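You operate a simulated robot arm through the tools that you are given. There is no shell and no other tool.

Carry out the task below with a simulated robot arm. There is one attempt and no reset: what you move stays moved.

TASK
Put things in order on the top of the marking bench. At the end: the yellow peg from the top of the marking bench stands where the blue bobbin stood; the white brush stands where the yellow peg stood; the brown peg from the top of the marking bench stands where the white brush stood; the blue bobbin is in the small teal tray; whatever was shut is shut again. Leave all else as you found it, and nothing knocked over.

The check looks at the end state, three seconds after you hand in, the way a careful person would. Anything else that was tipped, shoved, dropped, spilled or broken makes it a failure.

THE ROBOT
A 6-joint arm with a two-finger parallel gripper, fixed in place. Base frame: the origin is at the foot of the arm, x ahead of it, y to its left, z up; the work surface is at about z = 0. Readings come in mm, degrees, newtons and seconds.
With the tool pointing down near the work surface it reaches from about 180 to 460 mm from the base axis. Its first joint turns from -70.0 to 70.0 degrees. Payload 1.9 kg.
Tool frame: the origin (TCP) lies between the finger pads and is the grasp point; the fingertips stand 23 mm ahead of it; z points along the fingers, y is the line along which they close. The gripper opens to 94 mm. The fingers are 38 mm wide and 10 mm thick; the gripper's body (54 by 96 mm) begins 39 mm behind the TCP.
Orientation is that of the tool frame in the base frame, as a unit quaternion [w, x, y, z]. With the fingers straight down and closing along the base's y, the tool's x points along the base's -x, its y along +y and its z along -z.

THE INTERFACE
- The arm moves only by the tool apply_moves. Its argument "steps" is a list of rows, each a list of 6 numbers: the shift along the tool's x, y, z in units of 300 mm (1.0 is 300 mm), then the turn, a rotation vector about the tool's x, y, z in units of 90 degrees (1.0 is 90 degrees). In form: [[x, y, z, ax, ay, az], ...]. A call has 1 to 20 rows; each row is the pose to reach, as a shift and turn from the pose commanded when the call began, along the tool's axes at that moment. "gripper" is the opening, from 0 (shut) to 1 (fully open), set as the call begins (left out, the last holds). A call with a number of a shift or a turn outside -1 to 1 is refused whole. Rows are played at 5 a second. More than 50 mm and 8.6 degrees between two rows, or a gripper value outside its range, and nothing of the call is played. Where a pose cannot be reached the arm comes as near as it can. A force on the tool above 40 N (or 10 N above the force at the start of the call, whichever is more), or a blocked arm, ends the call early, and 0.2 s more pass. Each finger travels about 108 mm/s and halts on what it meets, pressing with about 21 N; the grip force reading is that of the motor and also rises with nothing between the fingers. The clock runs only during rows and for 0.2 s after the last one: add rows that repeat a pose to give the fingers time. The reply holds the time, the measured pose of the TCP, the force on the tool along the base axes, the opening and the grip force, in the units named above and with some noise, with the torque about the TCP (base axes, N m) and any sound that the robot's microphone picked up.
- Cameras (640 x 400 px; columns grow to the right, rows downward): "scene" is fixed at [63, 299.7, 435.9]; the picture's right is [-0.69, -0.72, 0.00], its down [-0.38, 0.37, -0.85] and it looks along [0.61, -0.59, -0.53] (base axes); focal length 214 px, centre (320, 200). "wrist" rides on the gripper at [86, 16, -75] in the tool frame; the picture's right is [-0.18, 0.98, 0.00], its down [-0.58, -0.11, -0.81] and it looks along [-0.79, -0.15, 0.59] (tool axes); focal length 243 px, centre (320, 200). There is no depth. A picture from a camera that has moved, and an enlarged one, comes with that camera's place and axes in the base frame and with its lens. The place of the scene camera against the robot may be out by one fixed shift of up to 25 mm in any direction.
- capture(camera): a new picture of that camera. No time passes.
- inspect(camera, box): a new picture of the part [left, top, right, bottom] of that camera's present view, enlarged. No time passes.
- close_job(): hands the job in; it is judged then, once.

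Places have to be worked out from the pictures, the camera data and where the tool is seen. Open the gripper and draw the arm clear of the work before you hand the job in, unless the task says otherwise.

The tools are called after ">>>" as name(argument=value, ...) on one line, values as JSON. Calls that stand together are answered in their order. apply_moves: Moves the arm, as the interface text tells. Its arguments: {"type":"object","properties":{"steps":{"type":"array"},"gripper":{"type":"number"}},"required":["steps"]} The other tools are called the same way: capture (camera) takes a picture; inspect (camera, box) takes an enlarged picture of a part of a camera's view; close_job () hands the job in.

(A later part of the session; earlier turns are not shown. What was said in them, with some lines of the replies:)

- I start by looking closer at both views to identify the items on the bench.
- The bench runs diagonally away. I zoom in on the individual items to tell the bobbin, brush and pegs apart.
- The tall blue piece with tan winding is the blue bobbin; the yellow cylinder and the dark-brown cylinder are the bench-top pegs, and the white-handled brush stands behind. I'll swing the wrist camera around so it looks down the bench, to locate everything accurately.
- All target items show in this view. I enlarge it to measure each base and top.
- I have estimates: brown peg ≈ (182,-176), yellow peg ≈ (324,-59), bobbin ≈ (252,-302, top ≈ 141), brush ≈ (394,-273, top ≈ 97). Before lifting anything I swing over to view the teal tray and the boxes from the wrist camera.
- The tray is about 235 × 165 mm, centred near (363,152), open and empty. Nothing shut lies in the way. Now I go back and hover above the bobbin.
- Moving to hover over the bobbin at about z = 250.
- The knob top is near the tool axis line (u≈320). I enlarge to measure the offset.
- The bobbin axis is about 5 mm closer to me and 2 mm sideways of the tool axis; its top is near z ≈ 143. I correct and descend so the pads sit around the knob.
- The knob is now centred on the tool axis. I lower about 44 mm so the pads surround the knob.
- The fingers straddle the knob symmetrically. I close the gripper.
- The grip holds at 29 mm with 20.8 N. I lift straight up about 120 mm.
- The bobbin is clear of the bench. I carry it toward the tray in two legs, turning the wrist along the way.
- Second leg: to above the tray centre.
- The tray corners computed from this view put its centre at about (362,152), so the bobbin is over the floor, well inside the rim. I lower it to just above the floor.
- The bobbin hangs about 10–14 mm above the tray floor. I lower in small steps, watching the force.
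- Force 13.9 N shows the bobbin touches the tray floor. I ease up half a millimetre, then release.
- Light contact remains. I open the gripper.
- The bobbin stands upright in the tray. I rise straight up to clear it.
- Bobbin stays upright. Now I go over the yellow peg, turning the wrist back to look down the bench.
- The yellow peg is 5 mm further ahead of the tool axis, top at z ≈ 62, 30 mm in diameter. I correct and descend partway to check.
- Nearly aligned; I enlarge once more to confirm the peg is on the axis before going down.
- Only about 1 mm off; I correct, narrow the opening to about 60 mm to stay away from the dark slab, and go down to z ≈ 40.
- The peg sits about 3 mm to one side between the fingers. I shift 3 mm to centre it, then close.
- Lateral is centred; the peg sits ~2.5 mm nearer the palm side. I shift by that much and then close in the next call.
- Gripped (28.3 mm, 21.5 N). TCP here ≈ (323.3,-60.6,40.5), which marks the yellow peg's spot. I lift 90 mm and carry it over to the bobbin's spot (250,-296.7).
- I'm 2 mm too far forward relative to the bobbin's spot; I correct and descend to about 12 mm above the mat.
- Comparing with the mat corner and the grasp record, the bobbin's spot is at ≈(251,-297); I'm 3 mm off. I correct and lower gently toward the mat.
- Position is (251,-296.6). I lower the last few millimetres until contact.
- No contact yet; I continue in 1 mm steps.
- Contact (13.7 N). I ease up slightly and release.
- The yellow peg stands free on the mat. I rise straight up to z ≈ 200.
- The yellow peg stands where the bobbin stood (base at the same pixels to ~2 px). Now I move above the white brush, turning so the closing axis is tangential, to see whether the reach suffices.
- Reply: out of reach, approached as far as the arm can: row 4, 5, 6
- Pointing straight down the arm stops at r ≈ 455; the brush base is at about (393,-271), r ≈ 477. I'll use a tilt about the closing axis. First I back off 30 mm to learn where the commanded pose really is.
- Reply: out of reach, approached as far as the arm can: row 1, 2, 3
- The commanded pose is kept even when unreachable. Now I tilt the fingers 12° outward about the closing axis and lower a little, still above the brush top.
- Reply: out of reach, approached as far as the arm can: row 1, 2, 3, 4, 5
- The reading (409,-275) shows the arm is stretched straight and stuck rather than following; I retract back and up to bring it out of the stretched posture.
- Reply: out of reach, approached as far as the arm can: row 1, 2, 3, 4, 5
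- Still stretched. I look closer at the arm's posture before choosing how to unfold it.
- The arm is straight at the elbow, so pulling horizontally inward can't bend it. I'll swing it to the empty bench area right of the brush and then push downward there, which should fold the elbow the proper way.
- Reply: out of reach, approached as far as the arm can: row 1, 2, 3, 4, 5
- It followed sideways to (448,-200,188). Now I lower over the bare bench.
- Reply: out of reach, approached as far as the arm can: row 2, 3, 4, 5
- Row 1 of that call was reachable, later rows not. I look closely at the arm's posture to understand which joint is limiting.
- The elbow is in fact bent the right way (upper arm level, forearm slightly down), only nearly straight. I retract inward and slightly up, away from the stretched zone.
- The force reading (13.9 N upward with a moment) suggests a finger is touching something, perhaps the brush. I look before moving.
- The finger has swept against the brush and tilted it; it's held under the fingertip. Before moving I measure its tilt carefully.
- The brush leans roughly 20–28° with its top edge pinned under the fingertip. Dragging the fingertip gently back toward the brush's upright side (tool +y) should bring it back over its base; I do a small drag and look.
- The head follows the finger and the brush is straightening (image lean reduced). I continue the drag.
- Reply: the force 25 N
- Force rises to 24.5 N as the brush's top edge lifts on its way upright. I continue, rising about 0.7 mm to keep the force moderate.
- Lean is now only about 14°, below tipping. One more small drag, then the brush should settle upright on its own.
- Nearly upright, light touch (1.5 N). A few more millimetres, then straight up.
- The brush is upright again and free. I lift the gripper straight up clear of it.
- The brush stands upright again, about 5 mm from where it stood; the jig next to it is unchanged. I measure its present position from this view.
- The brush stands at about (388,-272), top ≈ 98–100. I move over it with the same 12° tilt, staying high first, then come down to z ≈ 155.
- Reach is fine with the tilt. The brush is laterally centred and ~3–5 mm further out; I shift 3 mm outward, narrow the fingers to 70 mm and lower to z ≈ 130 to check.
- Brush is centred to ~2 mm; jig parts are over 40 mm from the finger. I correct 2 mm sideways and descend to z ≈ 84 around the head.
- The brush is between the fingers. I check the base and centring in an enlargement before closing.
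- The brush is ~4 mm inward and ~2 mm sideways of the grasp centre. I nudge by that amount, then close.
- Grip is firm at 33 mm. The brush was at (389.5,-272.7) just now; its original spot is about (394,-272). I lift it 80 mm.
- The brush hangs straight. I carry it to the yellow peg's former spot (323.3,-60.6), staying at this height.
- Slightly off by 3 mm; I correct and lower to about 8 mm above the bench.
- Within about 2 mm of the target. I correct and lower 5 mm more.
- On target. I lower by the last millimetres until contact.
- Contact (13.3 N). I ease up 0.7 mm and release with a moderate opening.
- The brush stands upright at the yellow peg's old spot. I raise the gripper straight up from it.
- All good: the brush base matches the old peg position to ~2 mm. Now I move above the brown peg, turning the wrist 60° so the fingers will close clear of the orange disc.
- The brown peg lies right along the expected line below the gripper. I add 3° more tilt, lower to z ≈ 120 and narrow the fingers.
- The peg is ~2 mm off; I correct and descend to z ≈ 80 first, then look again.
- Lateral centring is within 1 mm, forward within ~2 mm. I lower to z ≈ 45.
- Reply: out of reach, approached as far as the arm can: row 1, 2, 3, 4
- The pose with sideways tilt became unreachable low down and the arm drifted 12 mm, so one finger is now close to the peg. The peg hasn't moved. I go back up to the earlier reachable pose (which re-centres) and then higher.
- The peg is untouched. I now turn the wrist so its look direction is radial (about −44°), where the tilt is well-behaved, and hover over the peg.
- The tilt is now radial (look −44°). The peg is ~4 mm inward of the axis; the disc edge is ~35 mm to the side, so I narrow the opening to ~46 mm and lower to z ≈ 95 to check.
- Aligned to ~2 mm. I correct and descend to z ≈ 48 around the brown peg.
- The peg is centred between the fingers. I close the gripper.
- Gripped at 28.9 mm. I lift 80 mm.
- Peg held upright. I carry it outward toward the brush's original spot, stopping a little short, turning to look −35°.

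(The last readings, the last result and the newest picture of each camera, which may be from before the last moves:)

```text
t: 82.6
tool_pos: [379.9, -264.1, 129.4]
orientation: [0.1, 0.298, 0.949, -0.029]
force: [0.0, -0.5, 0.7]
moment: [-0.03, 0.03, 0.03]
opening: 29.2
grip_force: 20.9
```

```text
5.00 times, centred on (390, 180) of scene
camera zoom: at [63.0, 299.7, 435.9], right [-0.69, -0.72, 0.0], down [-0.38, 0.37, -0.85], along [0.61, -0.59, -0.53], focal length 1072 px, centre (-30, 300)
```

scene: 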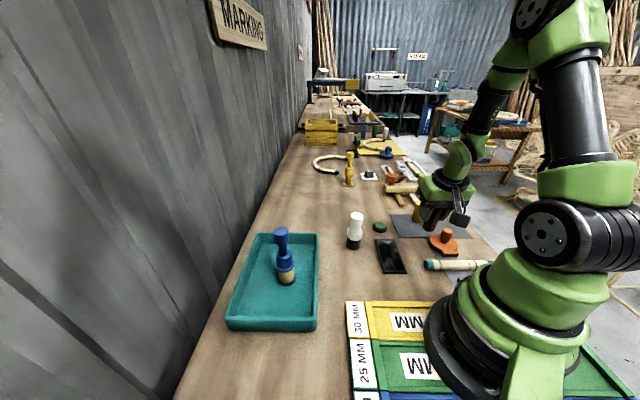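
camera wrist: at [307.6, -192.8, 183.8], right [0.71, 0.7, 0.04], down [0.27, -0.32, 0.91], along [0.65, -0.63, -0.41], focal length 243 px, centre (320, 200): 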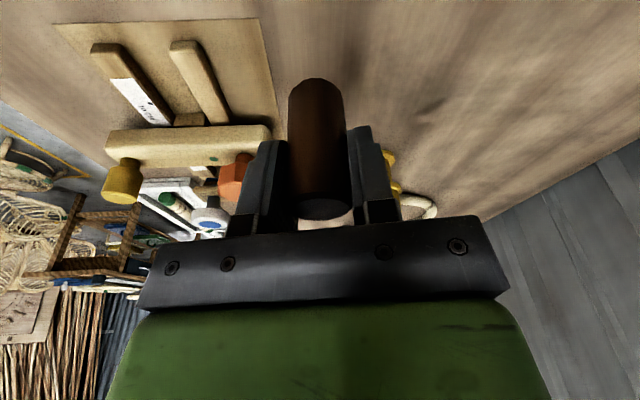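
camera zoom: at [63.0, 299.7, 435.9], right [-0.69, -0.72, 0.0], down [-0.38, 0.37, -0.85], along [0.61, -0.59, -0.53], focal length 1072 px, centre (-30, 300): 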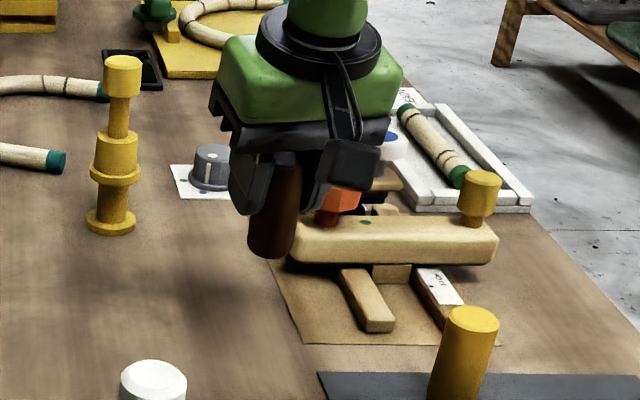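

I refine the target with the tan plate's corner as landmark: about (394,-271). I move out there and lower to z ≈ 68 (peg bottom ~18 mm up).

>>> apply_moves(steps=[[-0.026, 0.002, 0.006, 0, 0, 0], [-0.052, 0.0045, 0.011, 0, 0, 0], [-0.042, 0.0045, 0.06, 0, 0, 0], [-0.031, 0.0045, 0.11, 0, 0, 0], [-0.021, 0.0045, 0.159, 0, 0, 0], [-0.0105, 0.0045, 0.2067, 0, 0, 0], [-0.0105, 0.0045, 0.2067, 0, 0, 0]])

>>> capture(camera="wrist")

>>> inspect(camera="scene", box=[365, 165, 445, 215])

```text
t: 84.2
tool_pos: [393.0, -272.1, 72.1]
orientation: [0.1, 0.299, 0.949, -0.03]
force: [-0.5, -0.1, -0.3]
moment: [-0.03, 0.01, 0.01]
opening: 28.8
grip_force: 20.6
```

```text
taken
camera wrist: at [321.0, -201.0, 126.5], right [0.71, 0.7, 0.04], down [0.26, -0.32, 0.91], along [0.65, -0.64, -0.41], focal length 243 px, centre (320, 200)
```

wrist: 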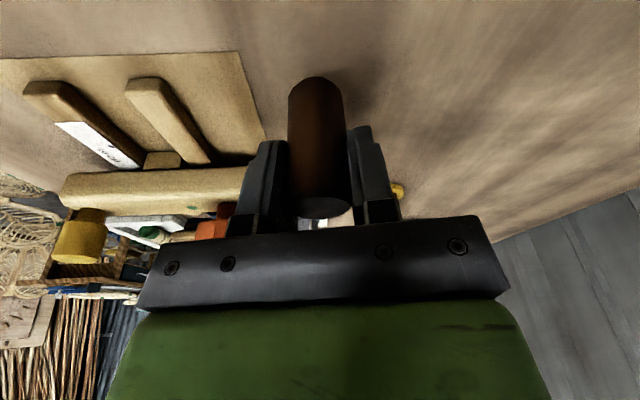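

```text
8.00 times, centred on (405, 190) of scene
camera zoom: at [63.0, 299.7, 435.9], right [-0.69, -0.72, 0.0], down [-0.38, 0.37, -0.85], along [0.61, -0.59, -0.53], focal length 1716 px, centre (-360, 280)
```

zoom: 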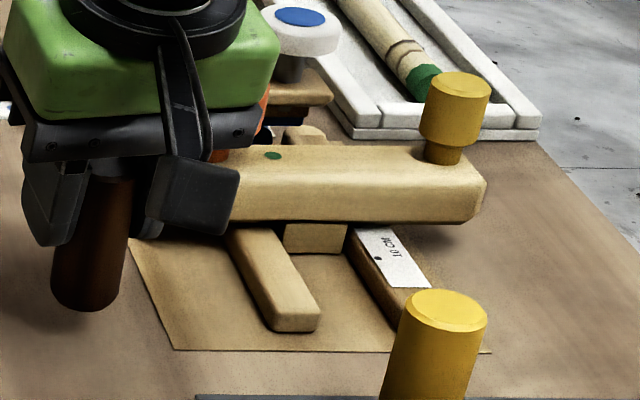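

Position (393.5,-271.3). I lower to just above the bench.

>>> apply_moves(steps=[[-0.001, 0, 0.015, 0, 0, 0], [0.004, 0, 0.037, 0, 0, 0], [0.0085, 0, 0.0595, 0, 0, 0], [0.0085, 0, 0.0595, 0, 0, 0]])

>>> capture(camera="wrist")

>>> inspect(camera="scene", box=[365, 165, 445, 215])

```text
t: 85.2
tool_pos: [397.5, -273.9, 53.6]
orientation: [0.101, 0.299, 0.949, -0.03]
force: [0.9, 0.1, 2.7]
moment: [-0.01, -0.04, -0.01]
opening: 28.8
grip_force: 21.3
```

```text
taken
camera wrist: at [324.0, -202.8, 108.1], right [0.71, 0.7, 0.04], down [0.26, -0.32, 0.91], along [0.65, -0.64, -0.41], focal length 243 px, centre (320, 200)
```

wrist: 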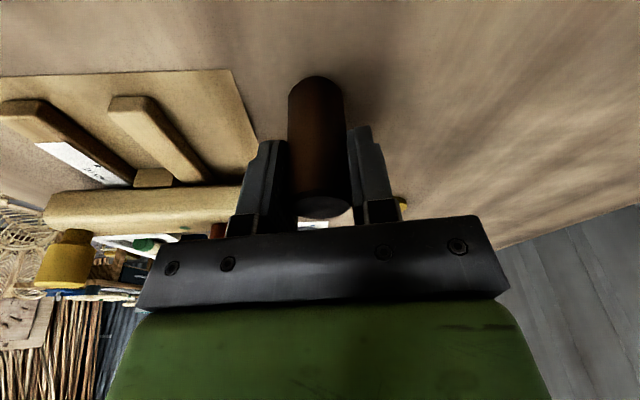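

```text
8.00 times, centred on (405, 190) of scene
camera zoom: at [63.0, 299.7, 435.9], right [-0.69, -0.72, 0.0], down [-0.38, 0.37, -0.85], along [0.61, -0.59, -0.53], focal length 1716 px, centre (-360, 280)
```

zoom: 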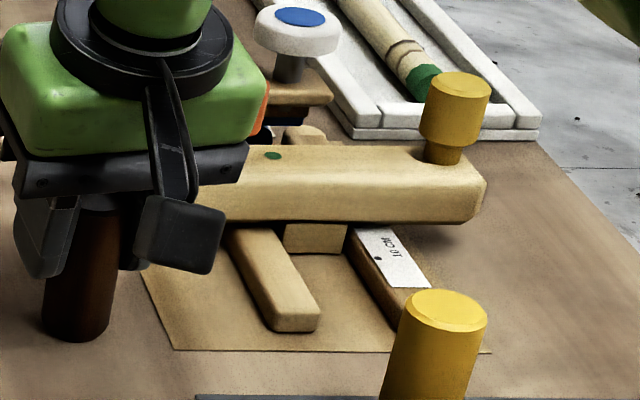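

In the scene view the peg's base now coincides with where the brush's base was. I lower until contact.

>>> apply_moves(steps=[[0.0007, 0, 0.0033, 0, 0, 0], [0.0014, 0, 0.0066, 0, 0, 0], [0.0014, 0, 0.0066, 0, 0, 0]])

```text
t: 86.0
tool_pos: [396.7, -272.6, 51.1]
orientation: [0.101, 0.299, 0.948, -0.031]
force: [1.7, -7.0, 15.6]
moment: [-0.3, 0.06, 0.04]
opening: 28.8
grip_force: 21.4
```

Contact. I ease up 0.7 mm and check the force.

>>> apply_moves(steps=[[-0.0005, 0, -0.0025, 0, 0, 0], [-0.0005, 0, -0.0025, 0, 0, 0]])

```text
t: 86.6
tool_pos: [395.1, -271.4, 50.6]
orientation: [0.099, 0.299, 0.949, -0.029]
force: [0.9, -0.6, 4.4]
moment: [-0.09, 0.05, 0.02]
opening: 28.6
grip_force: 21.0
```

Light contact. I open the gripper to about 56 mm.

>>> apply_moves(steps=[[0, 0, 0, 0, 0, 0], [0, 0, 0, 0, 0, 0], [0, 0, 0, 0, 0, 0]], gripper=0.6)

>>> capture(camera="wrist")

>>> inspect(camera="scene", box=[365, 165, 445, 215])

```text
t: 87.4
tool_pos: [395.9, -272.2, 50.9]
orientation: [0.1, 0.299, 0.948, -0.03]
force: [-0.1, 0.6, 0.3]
moment: [0.01, 0.03, 0.0]
opening: 56.3
grip_force: 0.1
```

```text
taken
camera wrist: at [322.9, -201.7, 106.6], right [0.71, 0.7, 0.04], down [0.26, -0.32, 0.91], along [0.65, -0.64, -0.41], focal length 243 px, centre (320, 200)
```

wrist: 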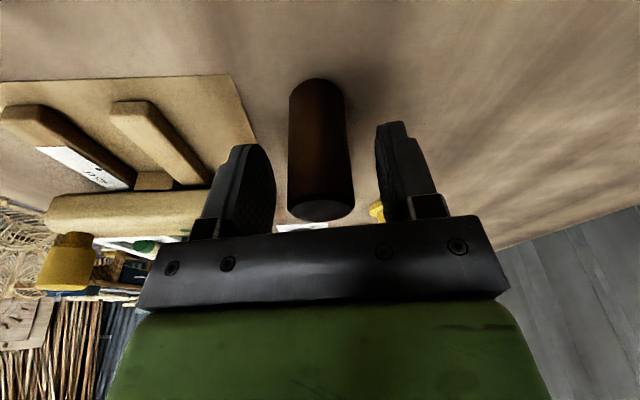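

```text
8.00 times, centred on (405, 190) of scene
camera zoom: at [63.0, 299.7, 435.9], right [-0.69, -0.72, 0.0], down [-0.38, 0.37, -0.85], along [0.61, -0.59, -0.53], focal length 1716 px, centre (-360, 280)
```

zoom: 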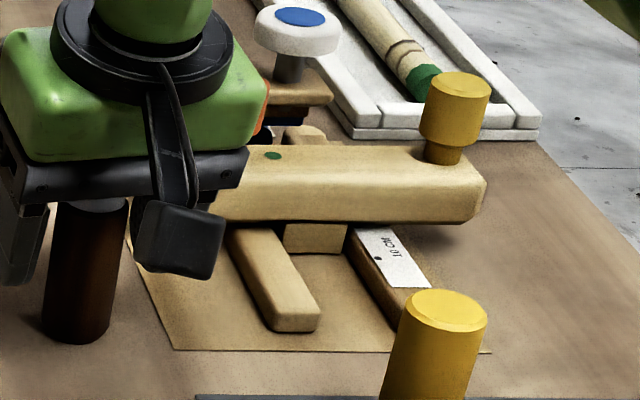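

The brown peg's base matches the brush's original place almost exactly. I rise straight up, then retreat inward.

>>> apply_moves(steps=[[-0.007, 0, -0.033, 0, 0, 0], [-0.021, 0, -0.098, 0, 0, 0], [-0.0416, 0, -0.1956, 0, 0, 0], [-0.0485, 0, -0.228, 0, 0, 0], [0.0, 0, -0.27, 0, 0, 0], [0.06, 0, -0.32, 0, 0, 0], [0.126, 0, -0.3677, 0, 0, 0], [0.126, 0, -0.3677, 0, 0, 0]])

>>> capture(camera="wrist")

>>> capture(camera="scene")

```text
t: 89.2
tool_pos: [346.8, -237.9, 150.5]
orientation: [0.1, 0.299, 0.948, -0.03]
force: [0.0, 0.7, -0.1]
moment: [0.0, -0.04, 0.02]
opening: 56.4
grip_force: 0.0
```

```text
taken
camera wrist: at [274.1, -167.6, 206.3], right [0.71, 0.7, 0.04], down [0.26, -0.32, 0.91], along [0.65, -0.64, -0.41], focal length 243 px, centre (320, 200)
```

wrist: 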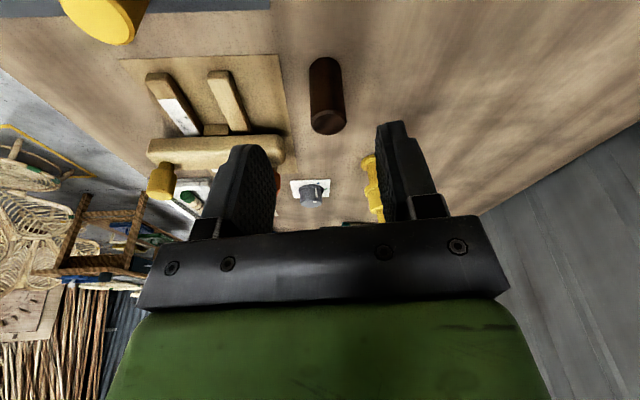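

```text
taken
```

scene: 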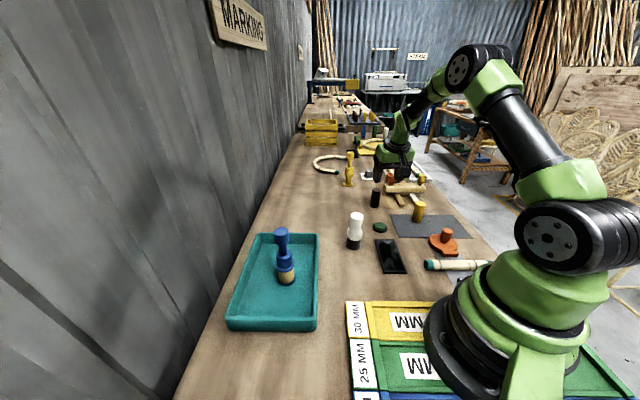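

All four items are placed. I retract the arm up and inward, levelling the tool, to get clear.

>>> apply_moves(steps=[[0.02, 0, -0.1, 0, 0.019, 0], [0.08, -0.002, -0.2, 0, 0.038, 0], [0.142, -0.004, -0.3, 0, 0.057, 0], [0.205, -0.006, -0.4, 0, 0.076, 0], [0.267, -0.008, -0.5, 0, 0.095, 0], [0.33, -0.01, -0.6, 0, 0.114, 0], [0.392, -0.012, -0.697, 0, 0.133, 0], [0.392, -0.012, -0.697, 0, 0.133, 0]], gripper=1)

>>> capture(camera="scene")

>>> capture(camera="wrist")

>>> inspect(camera="scene", box=[300, 120, 500, 290])

>>> inspect(camera="scene", box=[365, 165, 445, 215])

```text
t: 91.0
tool_pos: [212.7, -149.0, 331.5]
orientation: [0.001, 0.301, 0.954, 0.002]
force: [0.8, -0.1, -0.3]
moment: [-0.02, 0.04, 0.03]
opening: 93.6
grip_force: 0.1
```

```text
taken
```

scene: 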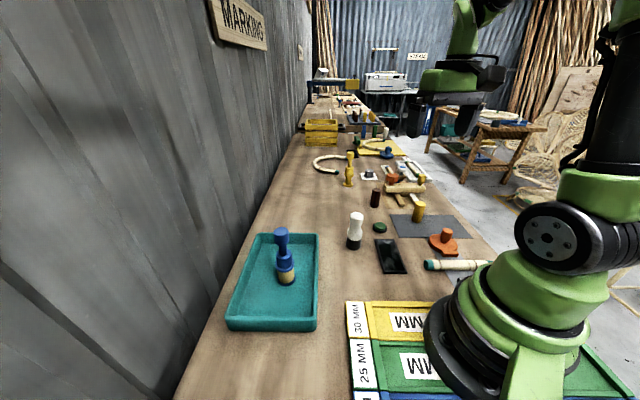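

```text
taken
camera wrist: at [151.3, -86.2, 405.9], right [0.71, 0.7, 0.0], down [0.41, -0.42, 0.81], along [0.57, -0.57, -0.59], focal length 243 px, centre (320, 200)
```

wrist: 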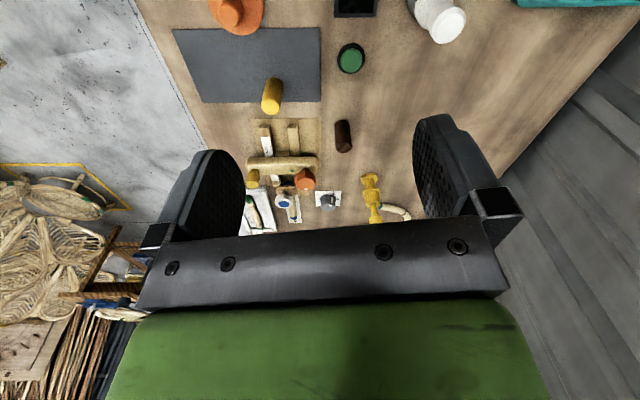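

```text
2.35 times, centred on (400, 205) of scene
camera zoom: at [63.0, 299.7, 435.9], right [-0.69, -0.72, 0.0], down [-0.38, 0.37, -0.85], along [0.61, -0.59, -0.53], focal length 505 px, centre (132, 188)
```

zoom: 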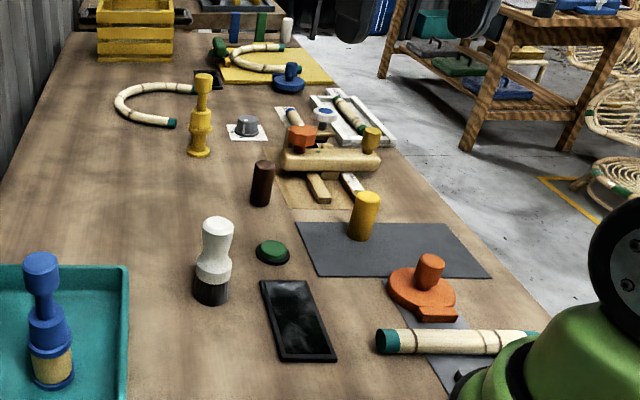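

```text
8.00 times, centred on (405, 190) of scene
camera zoom: at [63.0, 299.7, 435.9], right [-0.69, -0.72, 0.0], down [-0.38, 0.37, -0.85], along [0.61, -0.59, -0.53], focal length 1716 px, centre (-360, 280)
```

zoom: 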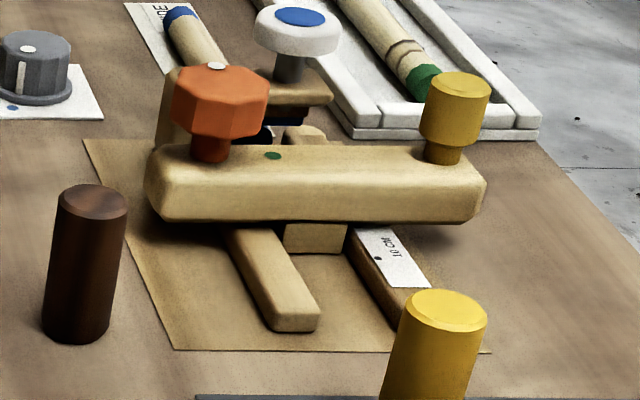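

Final check: the bobbin stands in the teal tray. The yellow peg is on the bobbin's spot, the brush on the yellow peg's spot and the brown peg on the brush's spot. All stand upright, the mat, jig, disc, slab and bamboo look unchanged, and nothing was opened. The gripper is open and clear, so I hand in.

>>> close_job()

```text
The job is handed in.
```

I handed the job in with all four items in place and upright, judging by the last pictures. I have not seen the check's result.

| Item | Now stands | How close |
|---|---|---|
| Blue bobbin | In the teal tray, near its centre | – |
| Yellow peg | Where the bobbin stood, on the grey mat | About 2 mm |
| White brush | Where the yellow peg stood | About 2–3 mm |
| Brown peg | Where the brush stood | 1–2 mm by the fixed scene camera |

- **Brush nearly tipped:** partway through, the arm locked up at full stretch near the brush. While I was freeing it, a finger caught the brush and leaned it by roughly 25–30°. It did not fall. I dragged it back upright under the fingertip, and it ended about 5 mm from its original spot. I set the brown peg on the original spot, not the shifted one.
- **Everything else:** nothing was opened, so nothing needed shutting. In the final pictures the mat, jig, orange disc, dark slab, green button and bamboo look the same as at the start.

The gripper is open and the arm is clear of the bench.
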